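You operate a simulated robot arm through the tools that you are given. There is no shell and no other tool. Be economical: measure what you need, move in short steps, check, and stop when the job is done.

You run a simulated two-armed robot. Do the job below in one go: nothing can be reset, and whatever is moved stays where it is left.

## Task
On the top of the kitting table, fold the flat blue rag in half and then in half again.

It is judged by the outcome, as a careful person would: the job done as asked, and still so three seconds after it is handed in. It fails if anything else is knocked over, pushed out of place, dropped, spilled or broken. Flat cloth is picked up by pressing the open fingertips on it (5 to 10 N) and closing them slowly along it; thin cloth reads only 2 to 8 mm in the jaws.

## Robot
Two 7-joint arms with two-finger grippers on one trunk, on a base that drives. Base frame: it is fixed to the floor where the robot stands at the start and does not move with it; the origin is under the middle of the robot, x ahead of it, y to its left, z up; the surface under the hand at the start is at about z = 0.8. Units: m, degrees, N and s.
The left shoulder is at the start at [0.057, 0.175, 1.152], the right one opposite. With the tool pointing down near the work surface each hand reaches from about 0.1 to 0.86 m from the robot's upright axis, wherever it stands, measured 20 degrees to its own side. Places, roughly: top of the kitting table [0.6, -0.3, 0.8]. Payload 2.94 kg a hand.
The TCP of each hand is the grasp point between the finger pads, 0.03 m short of the fingertips. In the tool frame z runs along the fingers and y along their closing line. Largest opening 0.138 m; the body of the gripper starts 0.109 m behind the TCP.
Orientation is told as [roll, pitch, yaw] about the base's x, y, z axes, in that order, counted from this pose: with the fingers straight down and closing along the base's y, the tool's x points along the base's -x, its y along +y and its z along -z.

## Interface
- The arms move only by the tool play_rows. It takes "left_rows", "right_rows" or both (then of equal length, played together; a hand with none holds still); each is one flat list of numbers, 7 for each row, row after row: the shift along the tool's x, y, z in units of 100 mm (1.0 is 100 mm), then the turn, a rotation vector about the tool's x, y, z in units of 45 degrees (1.0 is 45 degrees), then the gripper command, from -1 (shut) to 1 (fully open), values between in proportion. In form: [x, y, z, ax, ay, az, jaw, x, y, z, ax, ay, az, jaw, ...]. A call has 1 to 8 rows; each row is the pose to reach, as a shift and turn from the pose commanded when the call began, along the tool's axes at that moment. A call with a number of a shift or a turn outside -1 to 1 is refused whole. Each row takes 0.2 s and may step no farther than 0.05 m and 8.6 degrees from the row before; otherwise, or with a gripper value out of range, the whole call is refused. A pose out of reach is approached as far as the arm can. The call stops where the force on the tool passes 40 N (or 10 N more than at its start, if that is more) or the arm is blocked; 0.2 s more then pass. The fingers move at their own pace and stop on an object; they squeeze with about 27 N. The grip force told is the motor's: it shows also when the fingers shut on nothing. Time passes only in rows, and 0.2 s behind the last, so rows that repeat a pose let the fingers close. It gives the time, the measured TCP pose, the force on the tool (base axes), the opening and the grip force at its end, in the units of the frame above (readings bear some noise), with the torque about the TCP (base axes, N m) and any sound that the robot's microphone picked up.
- Cameras (640 x 400 px; columns grow to the right, rows downward): "scene" is now at [0.1121, -0.0267, 1.6063]; the picture's right is [-0.48, -0.88, -0.00], its down [-0.81, 0.44, -0.38] and it looks along [0.33, -0.18, -0.93] (base axes); focal length 283 px, centre (320, 200). "left" rides on the left gripper at [0.071, -0.019, -0.146] in its tool frame; the picture's right is [0.26, 0.97, 0.00], its down [-0.85, 0.23, -0.48] and it looks along [-0.46, 0.12, 0.88] (tool axes); focal length 280 px, centre (320, 200). "right" rides on the right gripper at [0.071, 0.019, -0.146] in its tool frame; the picture's right is [-0.26, 0.96, 0.00], its down [-0.85, -0.23, -0.48] and it looks along [-0.46, -0.12, 0.88] (tool axes); focal length 280 px, centre (320, 200). There is no depth. A picture from a camera that has moved, and an enlarged one, comes with that camera's place and axes in the base frame and with its lens.
- get_image(camera): a new picture of that camera. It takes no simulated time.
- slide_trunk(by): slides the trunk up (or, below 0, down) by that many m; the arms and the scene camera ride with it, the base frame stays. It gives what a move gives, with no picture.
- base_move(legs): drives the robot by 1 to 6 legs, each [ahead, turn to the left] in m and degrees, along the robot's own axes; the way and the turn of a leg run together, so that a leg with both is an arc; at most 1.5 m and 180 degrees a leg. The arms and the cameras ride along, it lands a little off, and it stops where it bumps. It gives what a move gives.
- turn_head(pan, tilt): turns the head with the scene camera to pan (to the left, within 120 degrees either way) and tilt (down, from -29 to 69), counted from straight ahead of the robot. It gives what a move gives.
- enlarge(camera, box): a new picture of the part [left, top, right, bottom] of that camera's present view, enlarged. It takes no simulated time.
- finish_job(): hands the job in; it is judged then, once.

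Work in short steps. Places have to be worked out from the pictures, the camera data and where the tool is seen: move nearer, look again, correct. Check each grasp and each placing, and mend what went wrong. You have 120 turns and 100 pictures in all, those below and enlarged ones among them. Open the grippers and draw the arms clear of the work before you hand the job in, unless the task says otherwise; then end with one line.

The tools are called after "Request:" as a command line: name --argument value ..., lists and objects as JSON in quotes. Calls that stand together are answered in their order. play_rows: Moves the arms, as the interface text tells. Its arguments: {"type":"object","properties":{"left_rows":{"type":"array","items":{"type":"number"}},"right_rows":{"type":"array","items":{"type":"number"}}},"required":[]} The other tools are called the same way: slide_trunk (by) slides the trunk up or down; base_move (legs) drives the base; turn_head (pan, tilt) turns the head that bears the scene camera; get_image (camera) takes a picture; enlarge (camera, box) takes an enlarged picture of a part of a camera's view; finish_job () hands the job in.

At the start:

```text
t: 0.0
left_tool_pos: [0.5099, 0.0103, 1.0248]
left_orientation: [0.0, -0.1, 0.0]
left_ft_force: [0.5, -0.7, 0.4]
left_torque: [-0.01, -0.01, 0.0]
left_finger_gap: 0.1381
left_grip_force: 0.1
right_tool_pos: [0.3927, -0.3252, 1.0391]
right_orientation: [-0.1, -0.1, 0.0]
right_ft_force: [-0.5, 0.2, 0.0]
right_torque: [0.03, 0.0, -0.01]
right_finger_gap: 0.1379
right_grip_force: 0.1
trunk travel left (down, up): [-0.325, 0.409]
robot x, y, heading: [-0.0018, 0.0031, -0.2]
head pan, tilt: [-28.7, 67.7]
```

scene: 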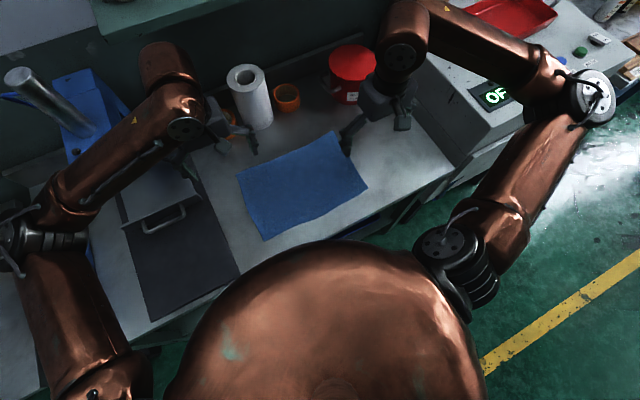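
right: 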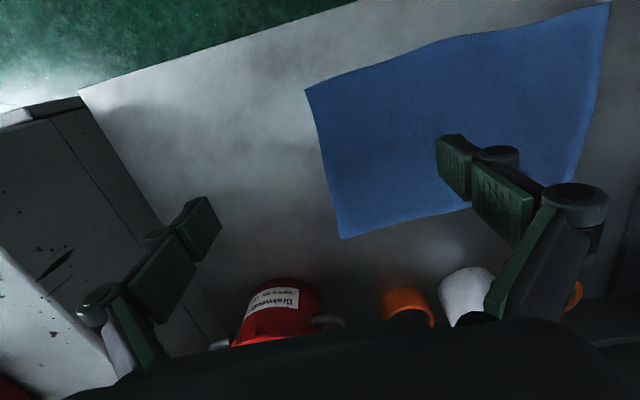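
left: 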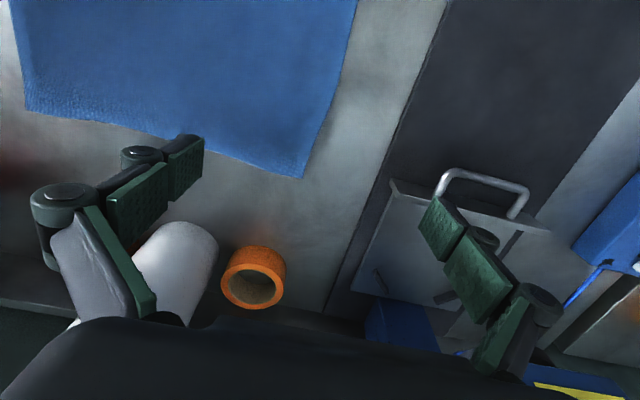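

The rag corners, worked out from three pictures, are near (0.364,-0.336), (0.603,-0.343), (0.366,0.021) and (0.605,0.006), on z≈0.8. I'll fold the near edge to the far edge with both hands, starting with the hands above the near corners and the jaws about 0.05 m open.

Request:
play_rows --left_rows '[0.25, -0.075, 0.2, 0, 0, 0, -0.27, 0.5, -0.15, 0.4, 0, 0, 0, -0.27, 0.75, -0.225, 0.6, 0, 0, 0, -0.27, 1.0, -0.3, 0.8, 0, 0, 0, -0.27, 1.0, -0.3, 0.8, 0, 0, 0, -0.27]' --right_rows '[0.04, 0.07, 0.25, 0, 0, 0, -0.27, 0.08, 0.15, 0.5, 0, 0, 0, -0.27, 0.12, 0.22, 0.75, 0, 0, 0, -0.27, 0.17, 0.29, 1.0, 0, 0, 0, -0.27, 0.17, 0.29, 1.0, 0, 0, 0, -0.27]'

```text
t: 1.2
left_tool_pos: [0.4096, -0.0201, 0.9437]
left_orientation: [0.0, 0.0, 0.0]
left_ft_force: [0.3, 0.0, 0.6]
left_torque: [-0.01, 0.04, 0.0]
left_finger_gap: 0.0503
left_grip_force: 0.0
right_tool_pos: [0.3764, -0.2978, 0.9405]
right_orientation: [0.0, 0.0, 0.0]
right_ft_force: [0.4, 0.2, 0.6]
right_torque: [0.01, -0.02, -0.01]
right_finger_gap: 0.0504
right_grip_force: 0.0
trunk travel left (down, up): [-0.325, 0.409]
robot x, y, heading: [-0.0034, 0.0039, 0.2]
head pan, tilt: [-28.7, 67.7]
```

Both hands tracked well. Next, left to x≈0.376 and both down to z≈0.845, so the fingertips are about 15 mm above the cloth, then a look.

Request:
play_rows --left_rows '[0.1, 0, 0.3, 0, 0, 0, -0.27, 0.2, 0, 0.6, 0, 0, 0, -0.27, 0.33, 0, 0.98, 0, 0, 0, -0.27]' --right_rows '[0, 0, 0.3, 0, 0, 0, -0.27, 0, 0, 0.6, 0, 0, 0, -0.27, 0, 0, 0.95, 0, 0, 0, -0.27]'

Request:
get_image --camera "left"

Request:
get_image --camera "right"

```text
t: 2.0
left_tool_pos: [0.3784, -0.0194, 0.8464]
left_orientation: [0.0, 0.0, 0.0]
left_ft_force: [0.2, 0.7, -0.5]
left_torque: [0.0, -0.02, -0.03]
left_finger_gap: 0.0505
left_grip_force: 0.0
right_tool_pos: [0.3761, -0.2974, 0.8445]
right_orientation: [0.1, 0.0, 0.1]
right_ft_force: [0.5, 0.1, -0.5]
right_torque: [-0.01, 0.01, 0.01]
right_finger_gap: 0.0501
right_grip_force: 0.0
trunk travel left (down, up): [-0.325, 0.409]
robot x, y, heading: [0.002, -0.0028, 0.1]
head pan, tilt: [-28.7, 67.7]
```

```text
96 pictures are left
camera left: at [0.308, -0.0405, 0.9927], right [-0.26, 0.96, 0.0], down [0.85, 0.23, 0.48], along [0.46, 0.12, -0.88], focal length 280 px, centre (320, 200)
```

left: 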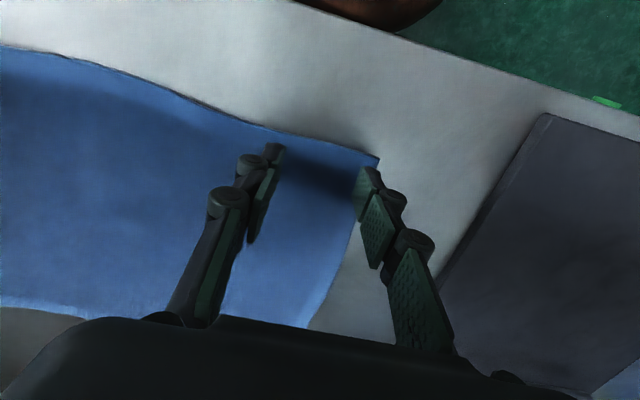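

```text
95 pictures are left
camera right: at [0.3049, -0.2767, 0.9891], right [0.26, 0.96, 0.0], down [0.85, -0.23, 0.48], along [0.46, -0.12, -0.88], focal length 280 px, centre (320, 200)
```

right: 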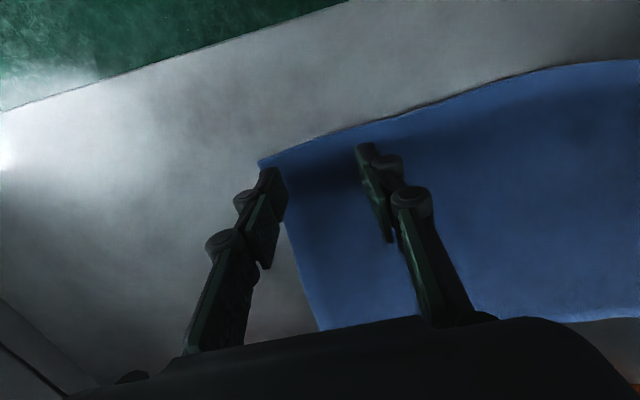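

The fingers straddle the corner regions and the outer ones are near the cloth's side edges. I'll shift both 7 mm inward and descend to about the contact height.

Request:
play_rows --left_rows '[0, -0.07, 0.04, 0, 0, 0, -0.27, 0, -0.07, 0.1, 0, 0, 0, -0.27, 0, -0.07, 0.15, 0, 0, 0, -0.27, 0, -0.07, 0.18, 0, 0, 0, -0.27]' --right_rows '[0, 0.07, 0.04, 0, 0, 0, -0.27, 0, 0.07, 0.08, 0, 0, 0, -0.27, 0, 0.07, 0.13, 0, 0, 0, -0.27, 0, 0.07, 0.16, 0, 0, 0, -0.27]'

```text
t: 3.0
left_tool_pos: [0.3771, -0.0275, 0.8321]
left_orientation: [-0.2, -0.4, 0.1]
left_ft_force: [1.2, 0.2, 25.4]
left_torque: [-0.04, -0.05, 0.0]
left_finger_gap: 0.0516
left_grip_force: 1.1
right_tool_pos: [0.3758, -0.2885, 0.8321]
right_orientation: [0.0, -0.4, 0.1]
right_ft_force: [2.9, -0.1, 26.1]
right_torque: [-0.03, -0.05, -0.02]
right_finger_gap: 0.0536
right_grip_force: 4.1
trunk travel left (down, up): [-0.325, 0.409]
robot x, y, heading: [0.0007, -0.0005, -0.0]
head pan, tilt: [-28.7, 67.7]
```

Contact at 25 N on both hands, which is too strong. I'll ease up about 2.5 mm.

Request:
play_rows --left_rows '[0, 0, -0.025, 0, 0, 0, -0.27, 0, 0, -0.025, 0, 0, 0, -0.27]' --right_rows '[0, 0, -0.025, 0, 0, 0, -0.27, 0, 0, -0.025, 0, 0, 0, -0.27]'

```text
t: 3.6
left_tool_pos: [0.3755, -0.026, 0.8311]
left_orientation: [-0.1, -0.1, 0.0]
left_ft_force: [3.5, -1.6, 20.2]
left_torque: [-0.39, -0.08, 0.07]
left_finger_gap: 0.0521
left_grip_force: 0.3
right_tool_pos: [0.3764, -0.2904, 0.8311]
right_orientation: [0.1, -0.1, -0.1]
right_ft_force: [2.2, 2.3, 16.4]
right_torque: [0.32, -0.05, -0.03]
right_finger_gap: 0.0526
right_grip_force: 3.0
trunk travel left (down, up): [-0.325, 0.409]
robot x, y, heading: [-0.0005, -0.0014, 0.1]
head pan, tilt: [-28.7, 67.7]
```

Still 16–20 N. Up another 1.2 mm.

Request:
play_rows --left_rows '[0, 0, -0.015, 0, 0, 0, -0.27, 0, 0, -0.015, 0, 0, 0, -0.27]' --right_rows '[0, 0, -0.012, 0, 0, 0, -0.27, 0, 0, -0.012, 0, 0, 0, -0.27]'

```text
t: 4.2
left_tool_pos: [0.3763, -0.0252, 0.8322]
left_orientation: [0.0, 0.0, 0.0]
left_ft_force: [1.5, -1.9, 15.7]
left_torque: [-0.26, -0.05, 0.02]
left_finger_gap: 0.0525
left_grip_force: 2.9
right_tool_pos: [0.3756, -0.2901, 0.832]
right_orientation: [0.1, 0.0, -0.2]
right_ft_force: [0.2, 1.3, 12.8]
right_torque: [0.13, 0.0, -0.02]
right_finger_gap: 0.0513
right_grip_force: 0.1
trunk travel left (down, up): [-0.325, 0.409]
robot x, y, heading: [-0.0011, 0.0016, -0.2]
head pan, tilt: [-28.7, 67.7]
```

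About 3 N per mm. I'll ease to roughly 8 N and start closing slowly.

Request:
play_rows --left_rows '[0, 0, -0.02, 0, 0, 0, -0.27, 0, 0, -0.02, 0, 0, 0, -0.36, 0, 0, -0.02, 0, 0, 0, -0.45, 0, 0, -0.02, 0, 0, 0, -0.54, 0, 0, -0.02, 0, 0, 0, -0.63, 0, 0, -0.02, 0, 0, 0, -0.72]' --right_rows '[0, 0, -0.012, 0, 0, 0, -0.27, 0, 0, -0.012, 0, 0, 0, -0.36, 0, 0, -0.012, 0, 0, 0, -0.45, 0, 0, -0.012, 0, 0, 0, -0.54, 0, 0, -0.012, 0, 0, 0, -0.63, 0, 0, -0.012, 0, 0, 0, -0.72]'

Request:
get_image --camera "left"

Request:
get_image --camera "right"

```text
t: 5.6
left_tool_pos: [0.376, -0.0259, 0.8347]
left_orientation: [0.0, 0.0, 0.0]
left_ft_force: [0.1, -0.5, 0.8]
left_torque: [-0.02, 0.04, 0.0]
left_finger_gap: 0.0195
left_grip_force: 0.0
right_tool_pos: [0.3755, -0.29, 0.8323]
right_orientation: [0.0, 0.0, -0.1]
right_ft_force: [-0.2, 0.0, 2.9]
right_torque: [0.03, 0.0, -0.01]
right_finger_gap: 0.0187
right_grip_force: 0.0
trunk travel left (down, up): [-0.325, 0.409]
robot x, y, heading: [0.0013, 0.0023, 0.1]
head pan, tilt: [-28.7, 67.7]
```

```text
94 pictures are left
camera left: at [0.3064, -0.0475, 0.9799], right [-0.26, 0.97, 0.0], down [0.85, 0.23, 0.48], along [0.46, 0.13, -0.88], focal length 280 px, centre (320, 200)
```

left: 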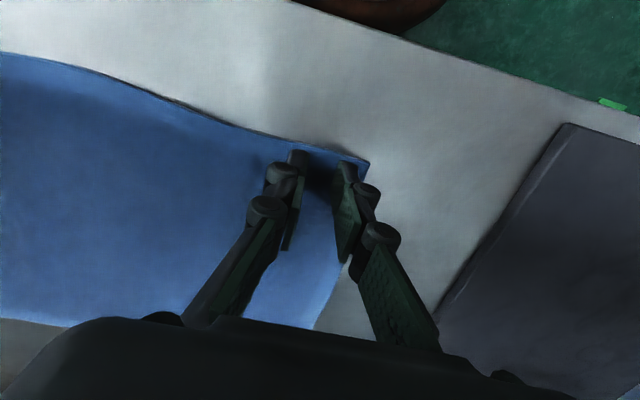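

```text
93 pictures are left
camera right: at [0.3039, -0.2693, 0.9787], right [0.26, 0.96, 0.0], down [0.85, -0.23, 0.48], along [0.46, -0.13, -0.88], focal length 280 px, centre (320, 200)
```

right: 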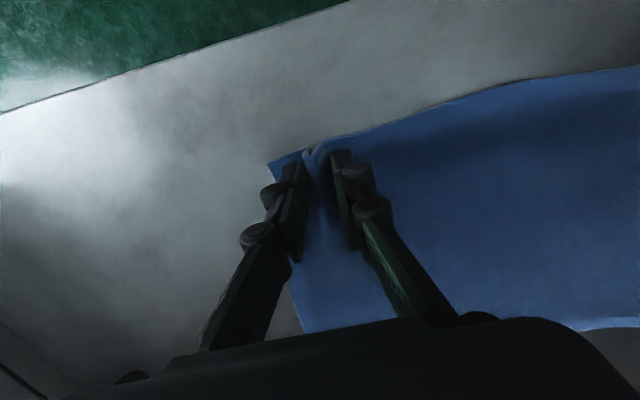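

The right hand has a ridge forming between its fingers, but the left lost contact. I'll finish closing the right, and reopen the left slightly above the cloth and press again.

Request:
play_rows --left_rows '[0, 0, -0.05, 0, 0, 0, -0.27, 0, 0, -0.05, 0, 0, 0, -0.27, 0, 0, -0.05, 0, 0, 0, -0.27, 0, 0, 0.0, 0, 0, 0, -0.27, 0, 0, 0.013, 0, 0, 0, -0.27, 0, 0, 0.013, 0, 0, 0, -0.27]' --right_rows '[0, 0, 0, 0, 0, 0, -0.8, 0, 0, 0, 0, 0, 0, -0.88, 0, 0, 0, 0, 0, 0, -0.95, 0, 0, 0, 0, 0, 0, -1, 0, 0, 0, 0, 0, 0, -1, 0, 0, 0, 0, 0, 0, -1]'

Request:
get_image --camera "right"

```text
t: 7.0
left_tool_pos: [0.3766, -0.0261, 0.8338]
left_orientation: [0.0, -0.1, 0.1]
left_ft_force: [0.1, 0.2, 4.7]
left_torque: [-0.09, 0.02, -0.04]
left_finger_gap: 0.0504
left_grip_force: 0.1
right_tool_pos: [0.3769, -0.2895, 0.8331]
right_orientation: [0.0, 0.0, 0.0]
right_ft_force: [0.7, 0.2, 1.0]
right_torque: [0.01, 0.0, -0.05]
right_finger_gap: 0.0051
right_grip_force: 26.8
trunk travel left (down, up): [-0.325, 0.409]
robot x, y, heading: [0.0006, -0.0001, 0.2]
head pan, tilt: [-28.7, 67.7]
```

```text
92 pictures are left
camera right: at [0.3039, -0.2692, 0.979], right [0.26, 0.96, 0.0], down [0.85, -0.23, 0.48], along [0.46, -0.12, -0.88], focal length 280 px, centre (320, 200)
```

right: 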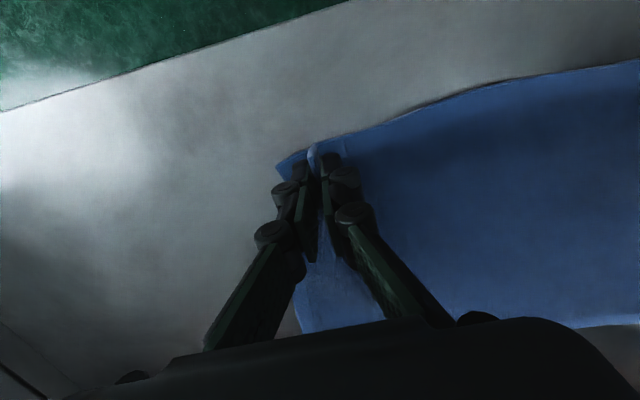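

Right grips cloth (5.1 mm, 27 N). Now the left: press to about 9 N and close, following down slightly.

Request:
play_rows --left_rows '[0, 0, 0.012, 0, 0, 0, -0.27, 0, 0, 0.015, 0, 0, 0, -0.36, 0, 0, 0.018, 0, 0, 0, -0.45, 0, 0, 0.02, 0, 0, 0, -0.54, 0, 0, 0.022, 0, 0, 0, -0.63, 0, 0, 0.022, 0, 0, 0, -0.72]'

Request:
get_image --camera "left"

```text
t: 8.4
left_tool_pos: [0.3764, -0.0266, 0.8309]
left_orientation: [-0.2, -0.2, 0.0]
left_ft_force: [1.1, -14.3, 20.0]
left_torque: [-0.65, 0.01, 0.06]
left_finger_gap: 0.0193
left_grip_force: 6.0
right_tool_pos: [0.3748, -0.2885, 0.8336]
right_orientation: [0.1, -0.1, 0.0]
right_ft_force: [0.1, 9.3, 0.3]
right_torque: [0.26, -0.02, -0.02]
right_finger_gap: 0.005
right_grip_force: 27.4
trunk travel left (down, up): [-0.325, 0.409]
robot x, y, heading: [0.0002, 0.0003, 0.3]
head pan, tilt: [-28.7, 67.7]
```

```text
91 pictures are left
camera left: at [0.3056, -0.0475, 0.9776], right [-0.26, 0.96, 0.0], down [0.85, 0.23, 0.48], along [0.46, 0.12, -0.88], focal length 280 px, centre (320, 200)
```

left: 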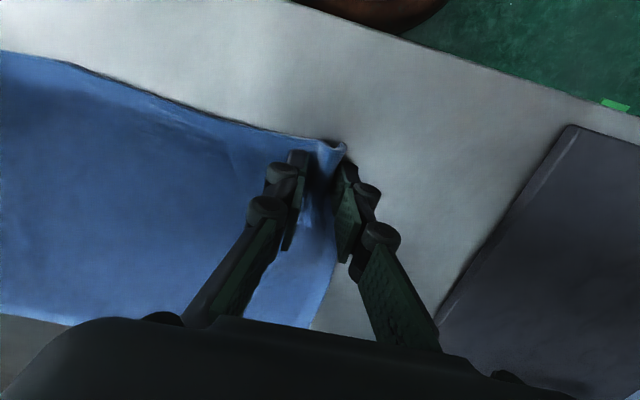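

A ridge has formed in the left hand too, but the cloth is taut between the hands. I'll finish closing the left while easing the right toward it by 8 mm.

Request:
play_rows --left_rows '[0, 0, 0, 0, 0, 0, -0.8, 0, 0, 0, 0, 0, 0, -0.88, 0, 0, -0.01, 0, 0, 0, -0.95, 0, 0, -0.01, 0, 0, 0, -1, 0, 0, -0.01, 0, 0, 0, -1, 0, 0, -0.01, 0, 0, 0, -1]' --right_rows '[0, 0.03, 0, 0, 0, 0, -1, 0, 0.06, 0, 0, 0, 0, -1, 0, 0.08, 0, 0, 0, 0, -1, 0, 0.08, 0, 0, 0, 0, -1, 0, 0.08, 0, 0, 0, 0, -1, 0, 0.08, 0, 0, 0, 0, -1]'

Request:
get_image --camera "left"

```text
t: 9.8
left_tool_pos: [0.3776, -0.0261, 0.831]
left_orientation: [0.1, 0.0, 0.0]
left_ft_force: [-1.5, -5.7, 4.5]
left_torque: [-0.2, -0.01, -0.07]
left_finger_gap: 0.0047
left_grip_force: 27.2
right_tool_pos: [0.3762, -0.2824, 0.8328]
right_orientation: [0.0, 0.0, -0.1]
right_ft_force: [0.3, 6.2, 1.0]
right_torque: [0.2, 0.04, 0.03]
right_finger_gap: 0.0049
right_grip_force: 26.8
trunk travel left (down, up): [-0.325, 0.409]
robot x, y, heading: [0.0017, -0.0005, -0.1]
head pan, tilt: [-28.7, 67.7]
```

```text
90 pictures are left
camera left: at [0.3063, -0.0475, 0.9775], right [-0.26, 0.96, 0.0], down [0.85, 0.23, 0.48], along [0.46, 0.13, -0.88], focal length 280 px, centre (320, 200)
```

left: 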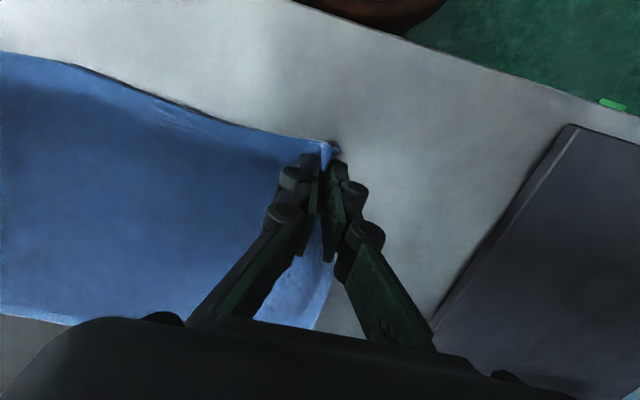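

Both hands hold cloth at about 5 mm. I'll carry the edge along an arc about the fold line at x≈0.484, starting with the rising part.

Request:
play_rows --left_rows '[-0.013, -0.005, -0.156, 0, 0, 0, -1, -0.053, -0.01, -0.31, 0, 0, 0, -1, -0.118, -0.015, -0.454, 0, 0, 0, -1, -0.206, -0.02, -0.588, 0, 0, 0, -1, -0.316, -0.025, -0.707, 0, 0, 0, -1, -0.445, -0.03, -0.809, 0, 0, 0, -1, -0.59, -0.04, -0.891, 0, 0, 0, -1, -0.746, -0.05, -0.951, 0, 0, 0, -1]' --right_rows '[-0.013, -0.005, -0.156, 0, 0, 0, -1, -0.053, -0.01, -0.31, 0, 0, 0, -1, -0.118, -0.015, -0.454, 0, 0, 0, -1, -0.206, -0.02, -0.588, 0, 0, 0, -1, -0.316, -0.025, -0.707, 0, 0, 0, -1, -0.445, -0.03, -0.809, 0, 0, 0, -1, -0.59, -0.04, -0.891, 0, 0, 0, -1, -0.746, -0.05, -0.951, 0, 0, 0, -1]'

Request:
get_image --camera "scene"

Request:
get_image --camera "right"

Request:
get_image --camera "left"

```text
t: 11.6
left_tool_pos: [0.4518, -0.0313, 0.925]
left_orientation: [0.1, 0.1, 0.0]
left_ft_force: [0.6, -7.1, 0.0]
left_torque: [-0.18, 0.01, -0.03]
left_finger_gap: 0.0047
left_grip_force: 26.6
right_tool_pos: [0.4513, -0.2859, 0.9267]
right_orientation: [0.2, 0.1, 0.0]
right_ft_force: [-0.1, 7.2, 0.3]
right_torque: [0.16, 0.03, 0.02]
right_finger_gap: 0.005
right_grip_force: 26.6
trunk travel left (down, up): [-0.325, 0.409]
robot x, y, heading: [-0.0023, -0.0011, 0.3]
head pan, tilt: [-28.7, 67.7]
```

```text
89 pictures are left
camera scene: at [0.1128, -0.0267, 1.6062], right [-0.48, -0.88, 0.0], down [-0.81, 0.44, -0.38], along [0.33, -0.18, -0.93], focal length 283 px, centre (320, 200)
```

scene: 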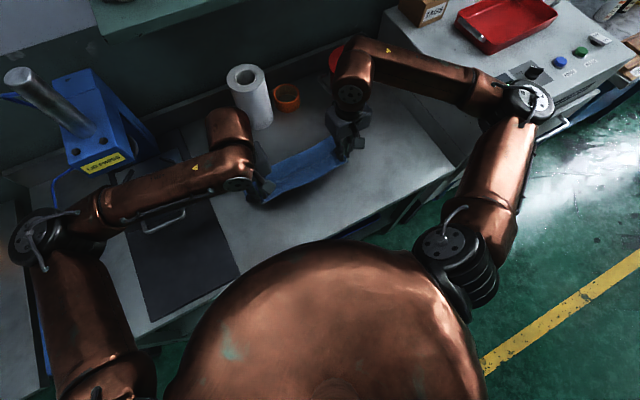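

```text
88 pictures are left
camera right: at [0.38, -0.2668, 1.0736], right [0.26, 0.96, 0.0], down [0.85, -0.23, 0.47], along [0.46, -0.12, -0.88], focal length 280 px, centre (320, 200)
```

right: 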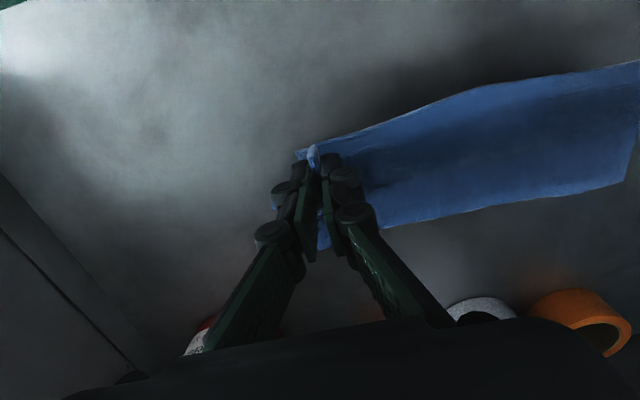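

```text
87 pictures are left
camera left: at [0.3811, -0.0518, 1.0716], right [-0.26, 0.96, 0.0], down [0.85, 0.23, 0.47], along [0.46, 0.12, -0.88], focal length 280 px, centre (320, 200)
```

left: 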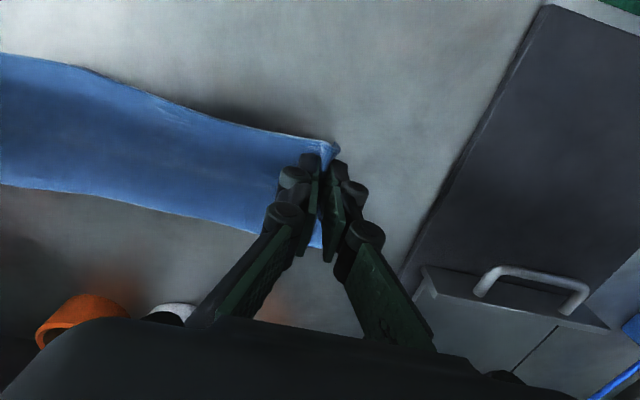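

Both hands hold and the cloth swings up; its far edge looks to have crept about 2 cm toward me. I'll continue over the top a bit lower, with the hands slightly closer together to relax the 7 N tension.

Request:
play_rows --left_rows '[-0.165, -0.02, -0.02, 0, 0, 0, -1, -0.334, -0.04, -0.01, 0, 0, 0, -1, -0.503, -0.06, 0.03, 0, 0, 0, -1, -0.668, -0.08, 0.09, 0, 0, 0, -1, -0.824, -0.09, 0.17, 0, 0, 0, -1, -0.969, -0.1, 0.27, 0, 0, 0, -1]' --right_rows '[-0.165, -0.01, -0.02, 0, 0, 0, -1, -0.334, -0.02, -0.01, 0, 0, 0, -1, -0.503, -0.03, 0.03, 0, 0, 0, -1, -0.668, -0.04, 0.09, 0, 0, 0, -1, -0.824, -0.04, 0.17, 0, 0, 0, -1, -0.969, -0.04, 0.27, 0, 0, 0, -1]'

Request:
get_image --camera "right"

Request:
get_image --camera "left"

Request:
get_image --camera "scene"

```text
t: 13.0
left_tool_pos: [0.5495, -0.0415, 0.8981]
left_orientation: [0.0, 0.0, 0.0]
left_ft_force: [-0.4, -1.6, -0.8]
left_torque: [-0.02, 0.04, -0.02]
left_finger_gap: 0.0045
left_grip_force: 26.9
right_tool_pos: [0.5489, -0.2916, 0.9002]
right_orientation: [0.0, 0.1, -0.1]
right_ft_force: [-0.8, 2.1, 1.2]
right_torque: [0.06, 0.0, -0.02]
right_finger_gap: 0.0051
right_grip_force: 27.2
trunk travel left (down, up): [-0.325, 0.409]
robot x, y, heading: [-0.001, -0.0001, 0.1]
head pan, tilt: [-28.7, 67.7]
```

```text
86 pictures are left
camera right: at [0.4767, -0.2709, 1.046], right [0.26, 0.96, 0.0], down [0.85, -0.23, 0.47], along [0.46, -0.13, -0.88], focal length 280 px, centre (320, 200)
```

right: 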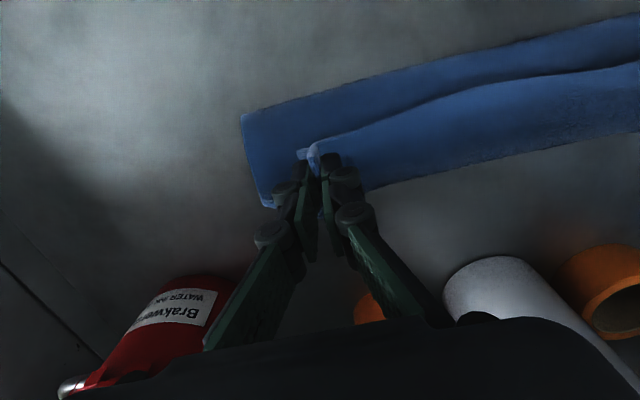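

```text
85 pictures are left
camera left: at [0.4789, -0.0626, 1.0452], right [-0.26, 0.97, 0.0], down [0.85, 0.23, 0.48], along [0.46, 0.13, -0.88], focal length 280 px, centre (320, 200)
```

left: 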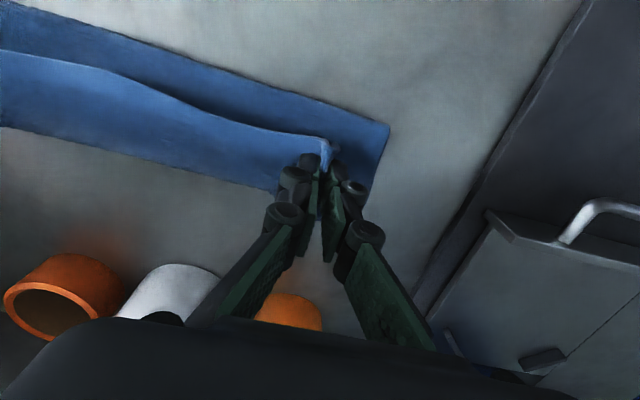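

```text
84 pictures are left
camera scene: at [0.1132, -0.0271, 1.6061], right [-0.48, -0.88, 0.0], down [-0.81, 0.44, -0.38], along [0.33, -0.18, -0.93], focal length 283 px, centre (320, 200)
```

scene: 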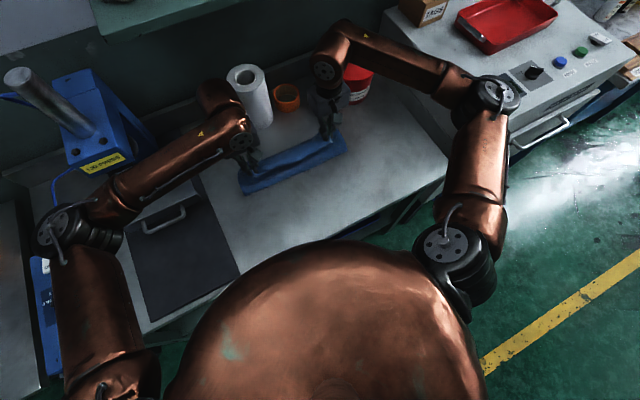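

The far edge still lies at x≈0.60 and the fold is forming near x≈0.51. I'll finish the arc down to x≈0.592, tips just above the far edge.

Request:
play_rows --left_rows '[-0.1, 0, 0.08, 0, 0, 0, -1, -0.2, 0, 0.17, 0, 0, 0, -1, -0.29, 0, 0.27, 0, 0, 0, -1, -0.36, 0, 0.37, 0, 0, 0, -1, -0.41, 0, 0.47, 0, 0, 0, -1, -0.43, 0, 0.58, 0, 0, 0, -1]' --right_rows '[-0.1, 0, 0.08, 0, 0, 0, -1, -0.2, 0, 0.17, 0, 0, 0, -1, -0.29, 0, 0.27, 0, 0, 0, -1, -0.36, 0, 0.37, 0, 0, 0, -1, -0.41, 0, 0.47, 0, 0, 0, -1, -0.43, 0, 0.6, 0, 0, 0, -1]'

Request:
get_image --camera "right"

Request:
get_image --camera "left"

Request:
enlarge --camera "scene" --box '[200, 60, 400, 220]'

```text
t: 14.4
left_tool_pos: [0.5919, -0.0417, 0.841]
left_orientation: [0.1, 0.0, 0.0]
left_ft_force: [0.0, -1.0, -0.1]
left_torque: [0.0, 0.0, -0.04]
left_finger_gap: 0.0044
left_grip_force: 26.6
right_tool_pos: [0.5901, -0.2908, 0.8405]
right_orientation: [0.0, 0.0, -0.1]
right_ft_force: [1.2, 0.8, 2.0]
right_torque: [0.0, 0.01, 0.03]
right_finger_gap: 0.005
right_grip_force: 27.2
trunk travel left (down, up): [-0.325, 0.409]
robot x, y, heading: [-0.0026, -0.0002, -0.1]
head pan, tilt: [-28.7, 67.7]
```

```text
83 pictures are left
camera right: at [0.5188, -0.2705, 0.9866], right [0.26, 0.96, 0.0], down [0.85, -0.23, 0.48], along [0.46, -0.12, -0.88], focal length 280 px, centre (320, 200)
```

right: 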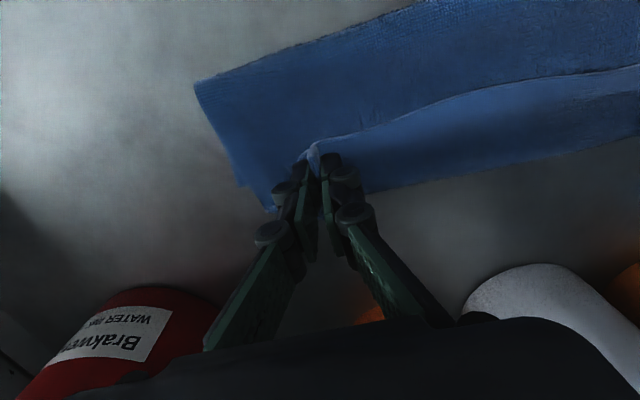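

```text
82 pictures are left
camera left: at [0.521, -0.063, 0.9877], right [-0.26, 0.97, 0.0], down [0.85, 0.23, 0.48], along [0.46, 0.12, -0.88], focal length 280 px, centre (320, 200)
```

left: 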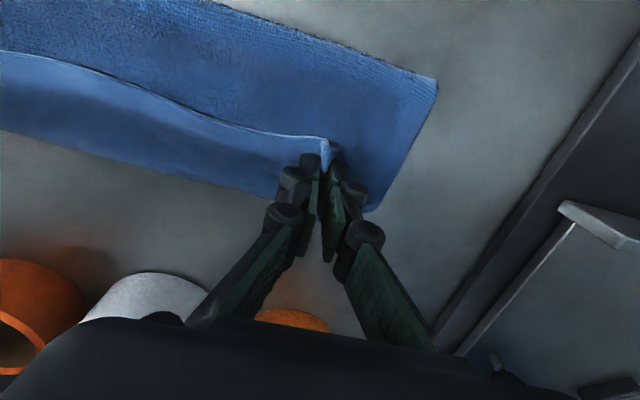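

```text
2.50 times, centred on (300, 140) of scene
camera zoom: at [0.1122, -0.0268, 1.6063], right [-0.48, -0.88, 0.0], down [-0.81, 0.44, -0.38], along [0.33, -0.18, -0.93], focal length 708 px, centre (370, 350)
```

zoom: 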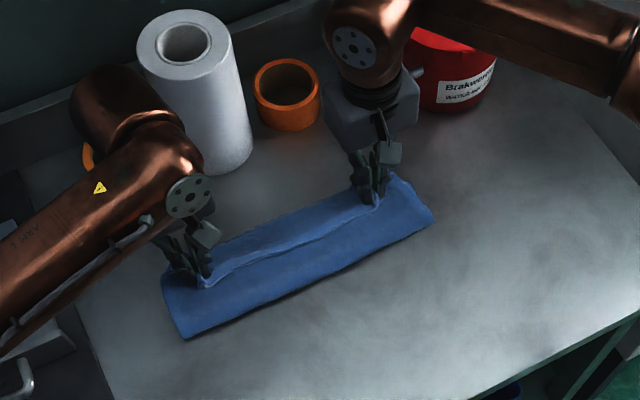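

The footprint reads only about 9 cm wide (x 0.517–0.607), where I expected 12 cm. I'll enlarge the wrist views to see how the layers lie before releasing.

Request:
enlarge --camera "left" --box '[0, 0, 480, 280]'

Request:
enlarge --camera "right" --box '[180, 0, 640, 260]'

```text
1.33 times, centred on (240, 140) of left
camera zoom: at [0.521, -0.063, 0.9877], right [-0.26, 0.97, 0.0], down [0.85, 0.23, 0.48], along [0.46, 0.12, -0.88], focal length 374 px, centre (427, 280)
```

zoom: 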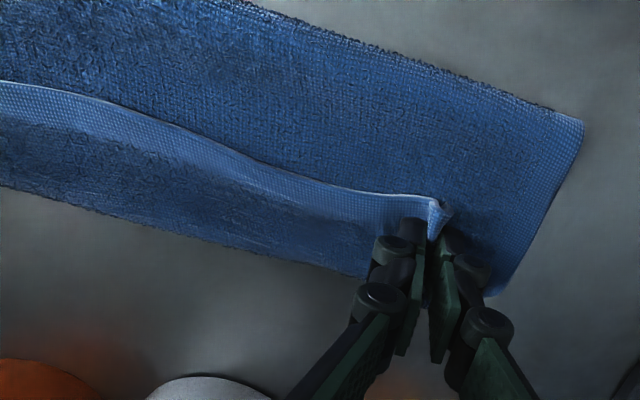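

```text
1.39 times, centred on (410, 130) of right
camera zoom: at [0.5188, -0.2705, 0.9866], right [0.26, 0.96, 0.0], down [0.85, -0.23, 0.48], along [0.46, -0.12, -0.88], focal length 390 px, centre (195, 297)
```

zoom: 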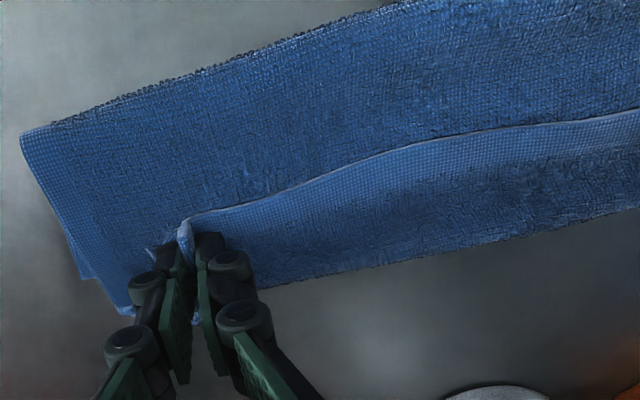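

The views show the cloth bulged forward into a Z: the held edge runs to a false fold at x≈0.607, then back under to x≈0.517. Nothing is released yet, so I'll lift straight up to open the Z, then lay the bottom half again and redo the swing taut.

Request:
play_rows --left_rows '[0.0, 0, -0.25, 0, 0, 0, -1, 0, 0, -0.5, 0, 0, 0, -1, 0, 0, -0.75, 0, 0, 0, -1, 0, 0, -1.0, 0, 0, 0, -1, 0, 0, -1.0, 0, 0, 0, -1]' --right_rows '[0.0, 0, -0.25, 0, 0, 0, -1, 0, 0, -0.5, 0, 0, 0, -1, 0, 0, -0.75, 0, 0, 0, -1, 0, 0, -1.0, 0, 0, 0, -1, 0, 0, -1.0, 0, 0, 0, -1]'

Request:
get_image --camera "right"

Request:
enlarge --camera "scene" --box '[200, 60, 400, 220]'

```text
t: 15.6
left_tool_pos: [0.5925, -0.042, 0.9415]
left_orientation: [0.0, 0.0, 0.1]
left_ft_force: [0.0, -1.3, -0.3]
left_torque: [0.0, -0.01, -0.02]
left_finger_gap: 0.0045
left_grip_force: 27.0
right_tool_pos: [0.5914, -0.2915, 0.9394]
right_orientation: [0.1, 0.2, -0.2]
right_ft_force: [0.2, 1.4, -1.3]
right_torque: [0.04, 0.0, 0.04]
right_finger_gap: 0.0048
right_grip_force: 26.9
trunk travel left (down, up): [-0.325, 0.409]
robot x, y, heading: [-0.0033, 0.003, -0.1]
head pan, tilt: [-28.7, 67.7]
```

```text
78 pictures are left
camera right: at [0.5197, -0.2707, 1.0868], right [0.26, 0.96, 0.0], down [0.85, -0.23, 0.47], along [0.46, -0.12, -0.88], focal length 280 px, centre (320, 200)
```

right: 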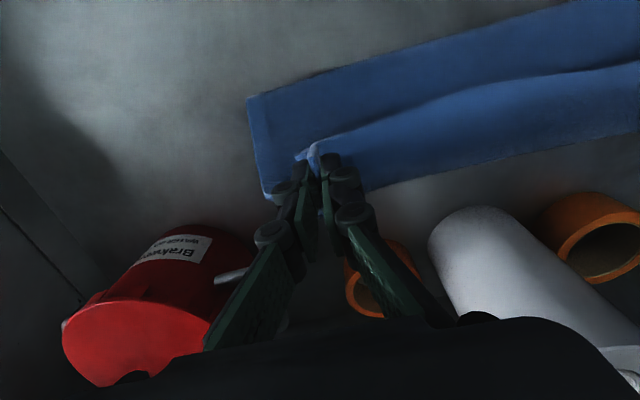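

```text
2.50 times, centred on (300, 140) of scene
camera zoom: at [0.113, -0.0272, 1.6061], right [-0.48, -0.88, 0.0], down [-0.81, 0.44, -0.38], along [0.33, -0.18, -0.93], focal length 708 px, centre (370, 350)
```

zoom: 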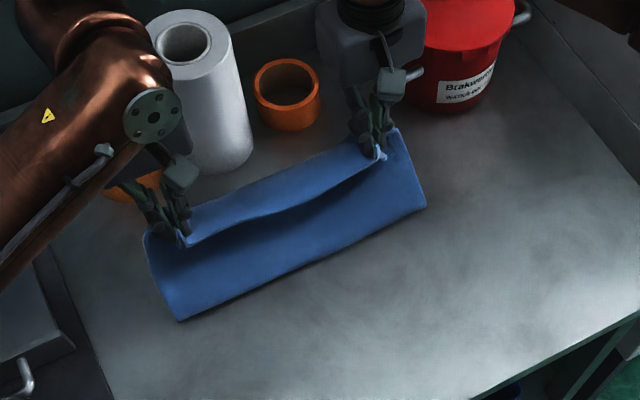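

Opening up. I'll raise another 7 cm so it hangs free of the bulge.

Request:
play_rows --left_rows '[0.0, 0, -0.2, 0, 0, 0, -1, 0, 0, -0.4, 0, 0, 0, -1, 0, 0, -0.6, 0, 0, 0, -1, 0, 0, -0.7, 0, 0, 0, -1, 0, 0, -0.7, 0, 0, 0, -1]' --right_rows '[0.0, 0, -0.2, 0, 0, 0, -1, 0, 0, -0.4, 0, 0, 0, -1, 0, 0, -0.6, 0, 0, 0, -1, 0, 0, -0.7, 0, 0, 0, -1, 0, 0, -0.7, 0, 0, 0, -1]'

Request:
get_image --camera "right"

Request:
enlarge --camera "scene" --box '[200, 60, 400, 220]'

```text
t: 16.8
left_tool_pos: [0.5849, -0.0392, 0.986]
left_orientation: [1.1, 2.1, -0.1]
left_ft_force: [0.0, -7.4, 0.0]
left_torque: [-0.23, -0.01, -0.02]
left_finger_gap: 0.0044
left_grip_force: 26.9
right_tool_pos: [0.582, -0.2958, 0.9857]
right_orientation: [-0.8, 2.5, -0.1]
right_ft_force: [0.9, 7.8, -0.7]
right_torque: [0.24, 0.02, 0.04]
right_finger_gap: 0.0053
right_grip_force: 27.0
trunk travel left (down, up): [-0.325, 0.409]
robot x, y, heading: [0.0019, -0.0007, 0.1]
head pan, tilt: [-28.7, 67.7]
```

```text
76 pictures are left
camera right: at [0.5162, -0.2724, 1.1344], right [0.26, 0.96, -0.03], down [0.87, -0.22, 0.44], along [0.42, -0.14, -0.9], focal length 280 px, centre (320, 200)
```

right: 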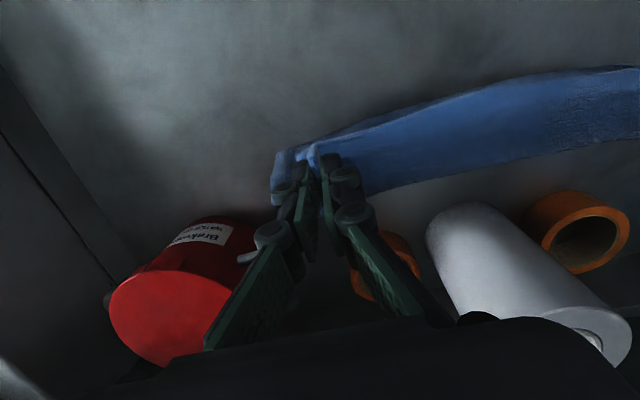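

```text
2.50 times, centred on (300, 140) of scene
camera zoom: at [0.1124, -0.0271, 1.6036], right [-0.48, -0.88, 0.0], down [-0.81, 0.44, -0.38], along [0.33, -0.18, -0.93], focal length 708 px, centre (370, 350)
```

zoom: 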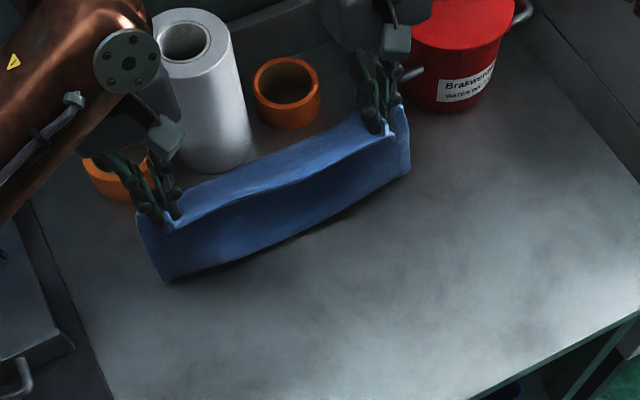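

The arm hit its reach limit here, and the picture shows the rag hanging as a "C" that bulges forward, with the held edge on top and the far edge now the near-bottom line. That pinch naturally folds the other way, so I'll lift the rag clear, bring it toward me, lay the free edge down near and fold the held edge back onto it. First, hands back 10 cm.

Request:
play_rows --left_rows '[0.2, 0, 0, 0, 0, 0, -1, 0.4, 0, 0, 0, 0, 0, -1, 0.6, 0, 0, 0, 0, 0, -1, 0.8, 0, 0, 0, 0, 0, -1, 0.95, 0, 0, 0, 0, 0, -1, 0.95, 0, 0, 0, 0, 0, -1]' --right_rows '[0.2, 0, 0, 0, 0, 0, -1, 0.4, 0, 0, 0, 0, 0, -1, 0.6, 0, 0, 0, 0, 0, -1, 0.8, 0, 0, 0, 0, 0, -1, 0.95, 0, 0, 0, 0, 0, -1, 0.95, 0, 0, 0, 0, 0, -1]'

Request:
slide_trunk --by 0.11

Request:
get_image --camera "right"

Request:
get_image --camera "scene"

```text
t: 17.7
left_tool_pos: [0.5116, -0.0291, 1.0252]
left_orientation: [1.0, 0.4, -0.5]
left_ft_force: [0.6, -18.9, 1.7]
left_torque: [-0.62, 0.02, 0.02]
left_finger_gap: 0.0049
left_grip_force: 26.9
right_tool_pos: [0.5084, -0.2971, 1.0337]
right_orientation: [2.4, 0.1, -8.7]
right_ft_force: [0.0, 18.9, 0.6]
right_torque: [0.53, 0.01, 0.1]
right_finger_gap: 0.0058
right_grip_force: 27.4
trunk travel left (down, up): [-0.325, 0.409]
robot x, y, heading: [0.0016, -0.0022, 0.3]
head pan, tilt: [-28.7, 67.7]
stopped in row 4 (right hand): the arm was blocked; the commanded pose is now the measured one
```

```text
t: 18.1
left_tool_pos: [0.3953, -0.0286, 1.0604]
left_orientation: [1.2, -7.0, -1.0]
left_ft_force: [-0.1, -20.4, -2.2]
left_torque: [-0.41, 0.01, 0.02]
left_finger_gap: 0.0047
left_grip_force: 27.1
right_tool_pos: [0.3866, -0.3015, 1.0629]
right_orientation: [2.2, -5.8, -8.2]
right_ft_force: [-0.1, 18.4, -2.9]
right_torque: [0.55, -0.09, 0.07]
right_finger_gap: 0.0055
right_grip_force: 27.2
trunk travel left (down, up): [-0.33, 0.404]
robot x, y, heading: [0.0023, 0.0018, 0.1]
head pan, tilt: [-28.7, 67.7]
stopped: the arm was blocked; the commanded pose is now the measured one
```

```text
74 pictures are left
camera right: at [0.3033, -0.2736, 1.2012], right [0.39, 0.92, 0.06], down [0.75, -0.36, 0.55], along [0.53, -0.17, -0.83], focal length 280 px, centre (320, 200)
```

right: 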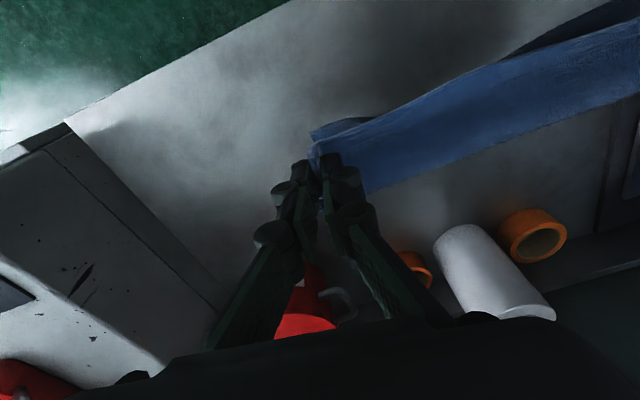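

```text
73 pictures are left
camera scene: at [0.1175, -0.0285, 1.6137], right [-0.48, -0.88, 0.0], down [-0.81, 0.44, -0.38], along [0.33, -0.18, -0.93], focal length 283 px, centre (320, 200)
```

scene: 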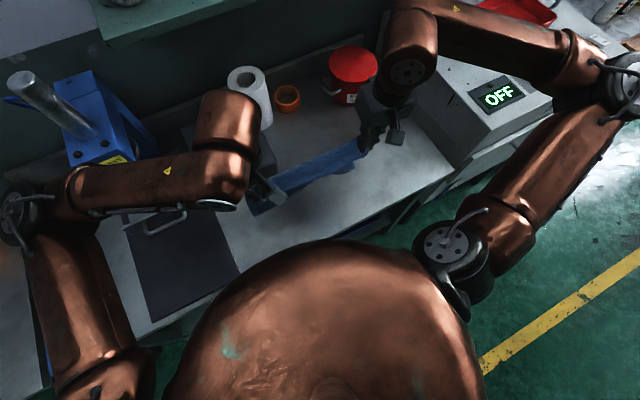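

The move stopped partway: the cloth is stretched taut between the hands (19 N) and the right hand has yawed 8°. I'll square up both hands, bring them closer together and lift slightly.

Request:
play_rows --left_rows '[0, -0.1, 0, 0, 0, 0, -1, -0.1, -0.12, -0.05, 0.01, 0.05, -0.01, -1, -0.2, -0.12, -0.1, 0.02, 0.1, -0.02, -1, -0.3, -0.12, -0.15, 0.027, 0.155, -0.022, -1, -0.3, -0.12, -0.15, 0.027, 0.155, -0.022, -1]' --right_rows '[0, 0.1, 0, 0, 0, 0, -1, -0.1, 0.15, -0.05, 0.02, 0.04, -0.06, -1, -0.2, 0.15, -0.1, 0.035, 0.09, -0.12, -1, -0.35, 0.15, -0.15, 0.049, 0.129, -0.182, -1, -0.35, 0.15, -0.15, 0.049, 0.129, -0.182, -1]'

Request:
get_image --camera "scene"

Request:
get_image --camera "left"

```text
t: 19.0
left_tool_pos: [0.4528, -0.0348, 1.0712]
left_orientation: [0.5, 1.8, -3.1]
left_ft_force: [0.2, -0.7, -1.4]
left_torque: [-0.03, 0.01, 0.07]
left_finger_gap: 0.0042
left_grip_force: 27.3
right_tool_pos: [0.4596, -0.286, 1.0857]
right_orientation: [3.5, 1.8, -7.5]
right_ft_force: [0.9, 0.8, -1.3]
right_torque: [-0.1, 0.1, 0.04]
right_finger_gap: 0.0046
right_grip_force: 27.6
trunk travel left (down, up): [-0.33, 0.404]
robot x, y, heading: [0.0033, 0.0015, -0.1]
head pan, tilt: [-28.7, 67.7]
stopped in row 4 (left hand): the arm was blocked; the commanded pose is now the measured one
```

```text
72 pictures are left
camera scene: at [0.2673, -0.0273, 1.6101], right [-0.48, -0.88, 0.05], down [-0.85, 0.44, -0.3], along [0.24, -0.18, -0.95], focal length 283 px, centre (320, 200)
```

scene: 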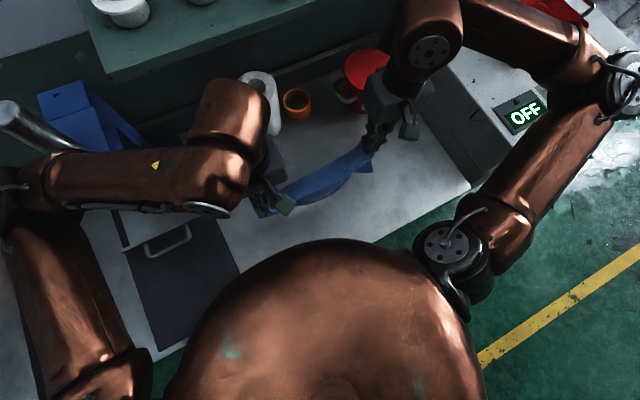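

```text
71 pictures are left
camera left: at [0.3857, -0.0531, 1.2198], right [-0.21, 0.98, 0.02], down [0.87, 0.18, 0.45], along [0.44, 0.11, -0.89], focal length 280 px, centre (320, 200)
```

left: 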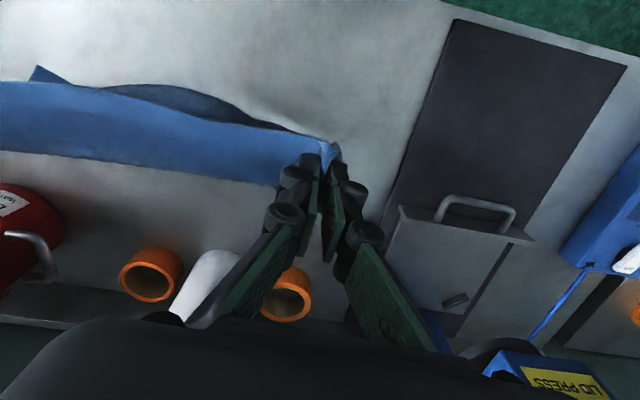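

The scene camera has shifted and pitched about 5° forward, so the robot may be swaying. I'll hold still for a second and re-read everything.

Request:
play_rows --left_rows '[0, 0, 0, 0, 0, 0, -1, 0, 0, 0, 0, 0, 0, -1, 0, 0, 0, 0, 0, 0, -1, 0, 0, 0, 0, 0, 0, -1]' --right_rows '[0, 0, 0, 0, 0, 0, -1, 0, 0, 0, 0, 0, 0, -1, 0, 0, 0, 0, 0, 0, -1, 0, 0, 0, 0, 0, 0, -1]'

Request:
get_image --camera "scene"

```text
t: 19.4
left_tool_pos: [0.3503, -0.026, 1.0956]
left_orientation: [2.1, -2.9, -10.1]
left_ft_force: [0.4, -0.3, -1.0]
left_torque: [-0.04, 0.05, 0.04]
left_finger_gap: 0.0043
left_grip_force: 27.9
right_tool_pos: [0.3818, -0.2604, 1.096]
right_orientation: [7.3, 0.7, -9.1]
right_ft_force: [0.2, 0.3, -1.1]
right_torque: [0.1, 0.14, -0.02]
right_finger_gap: 0.0047
right_grip_force: 28.3
trunk travel left (down, up): [-0.33, 0.404]
robot x, y, heading: [0.0054, 0.0003, -0.0]
head pan, tilt: [-28.7, 67.7]
stopped in row 1 (left hand): the arm was blocked; the commanded pose is now the measured one
```

```text
70 pictures are left
camera scene: at [0.2347, -0.0268, 1.6116], right [-0.48, -0.88, 0.04], down [-0.84, 0.44, -0.32], along [0.26, -0.18, -0.95], focal length 283 px, centre (320, 200)
```

scene: 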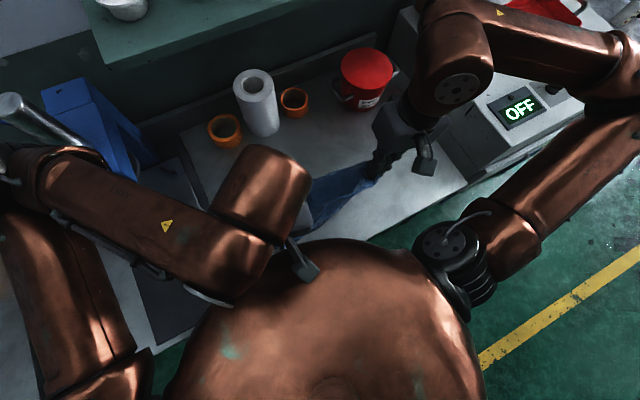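

The arms are being shaken and the body is rocking. I'll keep holding with short calls until it settles.

Request:
play_rows --right_rows '[0, 0, 0, 0, 0, 0, -1]'

```text
t: 19.7
left_tool_pos: [0.2245, -0.0203, 1.1035]
left_orientation: [3.5, -10.4, -9.9]
left_ft_force: [1.4, -1.5, -4.6]
left_torque: [0.16, -0.01, 0.0]
left_finger_gap: 0.0042
left_grip_force: 27.7
right_tool_pos: [0.2466, -0.2507, 1.1145]
right_orientation: [6.2, -5.8, -7.7]
right_ft_force: [0.2, -4.3, -1.7]
right_torque: [0.55, -0.05, 0.03]
right_finger_gap: 0.0049
right_grip_force: 28.3
trunk travel left (down, up): [-0.33, 0.404]
robot x, y, heading: [0.0025, -0.0015, -0.0]
head pan, tilt: [-28.7, 67.7]
stopped in row 1 (left hand): the arm was blocked; the commanded pose is now the measured one
```

Request:
play_rows --right_rows '[0, 0, 0, 0, 0, 0, -1]'

Request:
get_image --camera "scene"

```text
t: 20.3
left_tool_pos: [0.3307, -0.0224, 1.0893]
left_orientation: [2.3, -4.3, -8.0]
left_ft_force: [-2.7, 0.7, -0.2]
left_torque: [-0.12, -0.26, -0.08]
left_finger_gap: 0.0045
left_grip_force: 26.6
right_tool_pos: [0.3532, -0.255, 1.103]
right_orientation: [7.0, -1.4, -7.5]
right_ft_force: [-2.2, 2.9, -0.5]
right_torque: [-0.26, -0.17, -0.03]
right_finger_gap: 0.0049
right_grip_force: 27.0
trunk travel left (down, up): [-0.33, 0.404]
robot x, y, heading: [0.0029, -0.0015, -0.0]
head pan, tilt: [-28.7, 67.7]
stopped in row 1 (right hand): the arm was blocked; the commanded pose is now the measured one
```

```text
69 pictures are left
camera scene: at [0.2176, -0.0264, 1.6114], right [-0.48, -0.88, 0.03], down [-0.84, 0.44, -0.33], along [0.27, -0.18, -0.95], focal length 283 px, centre (320, 200)
```

scene: 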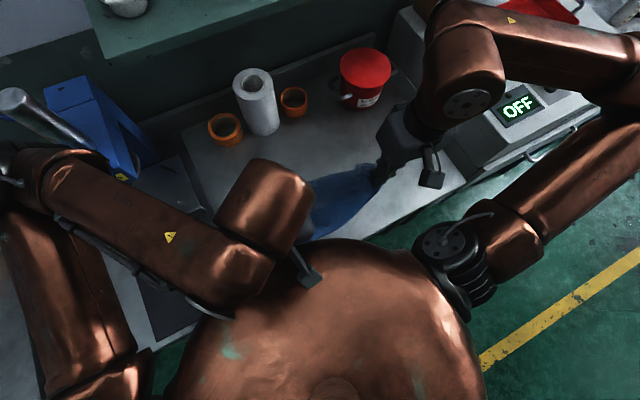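

Still rocking, period roughly a second. I'll keep waiting.

Request:
play_rows --right_rows '[0, 0, 0, 0, 0, 0, -1, 0, 0, 0, 0, 0, 0, -1, 0, 0, 0, 0, 0, 0, -1, 0, 0, 0, 0, 0, 0, -1, 0, 0, 0, 0, 0, 0, -1, 0, 0, 0, 0, 0, 0, -1]'

```text
t: 20.7
left_tool_pos: [0.2845, -0.0213, 1.1138]
left_orientation: [5.5, -11.3, -12.7]
left_ft_force: [249.7, -42.1, 193.6]
left_torque: [1.45, 38.9, 3.09]
left_finger_gap: 0.0045
left_grip_force: 26.5
right_tool_pos: [0.2954, -0.216, 1.1235]
right_orientation: [10.9, -2.2, -5.2]
right_ft_force: [0.7, -0.3, -0.8]
right_torque: [0.0, 0.12, -0.05]
right_finger_gap: 0.0046
right_grip_force: 27.9
trunk travel left (down, up): [-0.33, 0.404]
robot x, y, heading: [0.0021, 0.0027, 0.2]
head pan, tilt: [-28.7, 67.7]
stopped in row 1 (left hand): the arm was blocked; the commanded pose is now the measured one
```

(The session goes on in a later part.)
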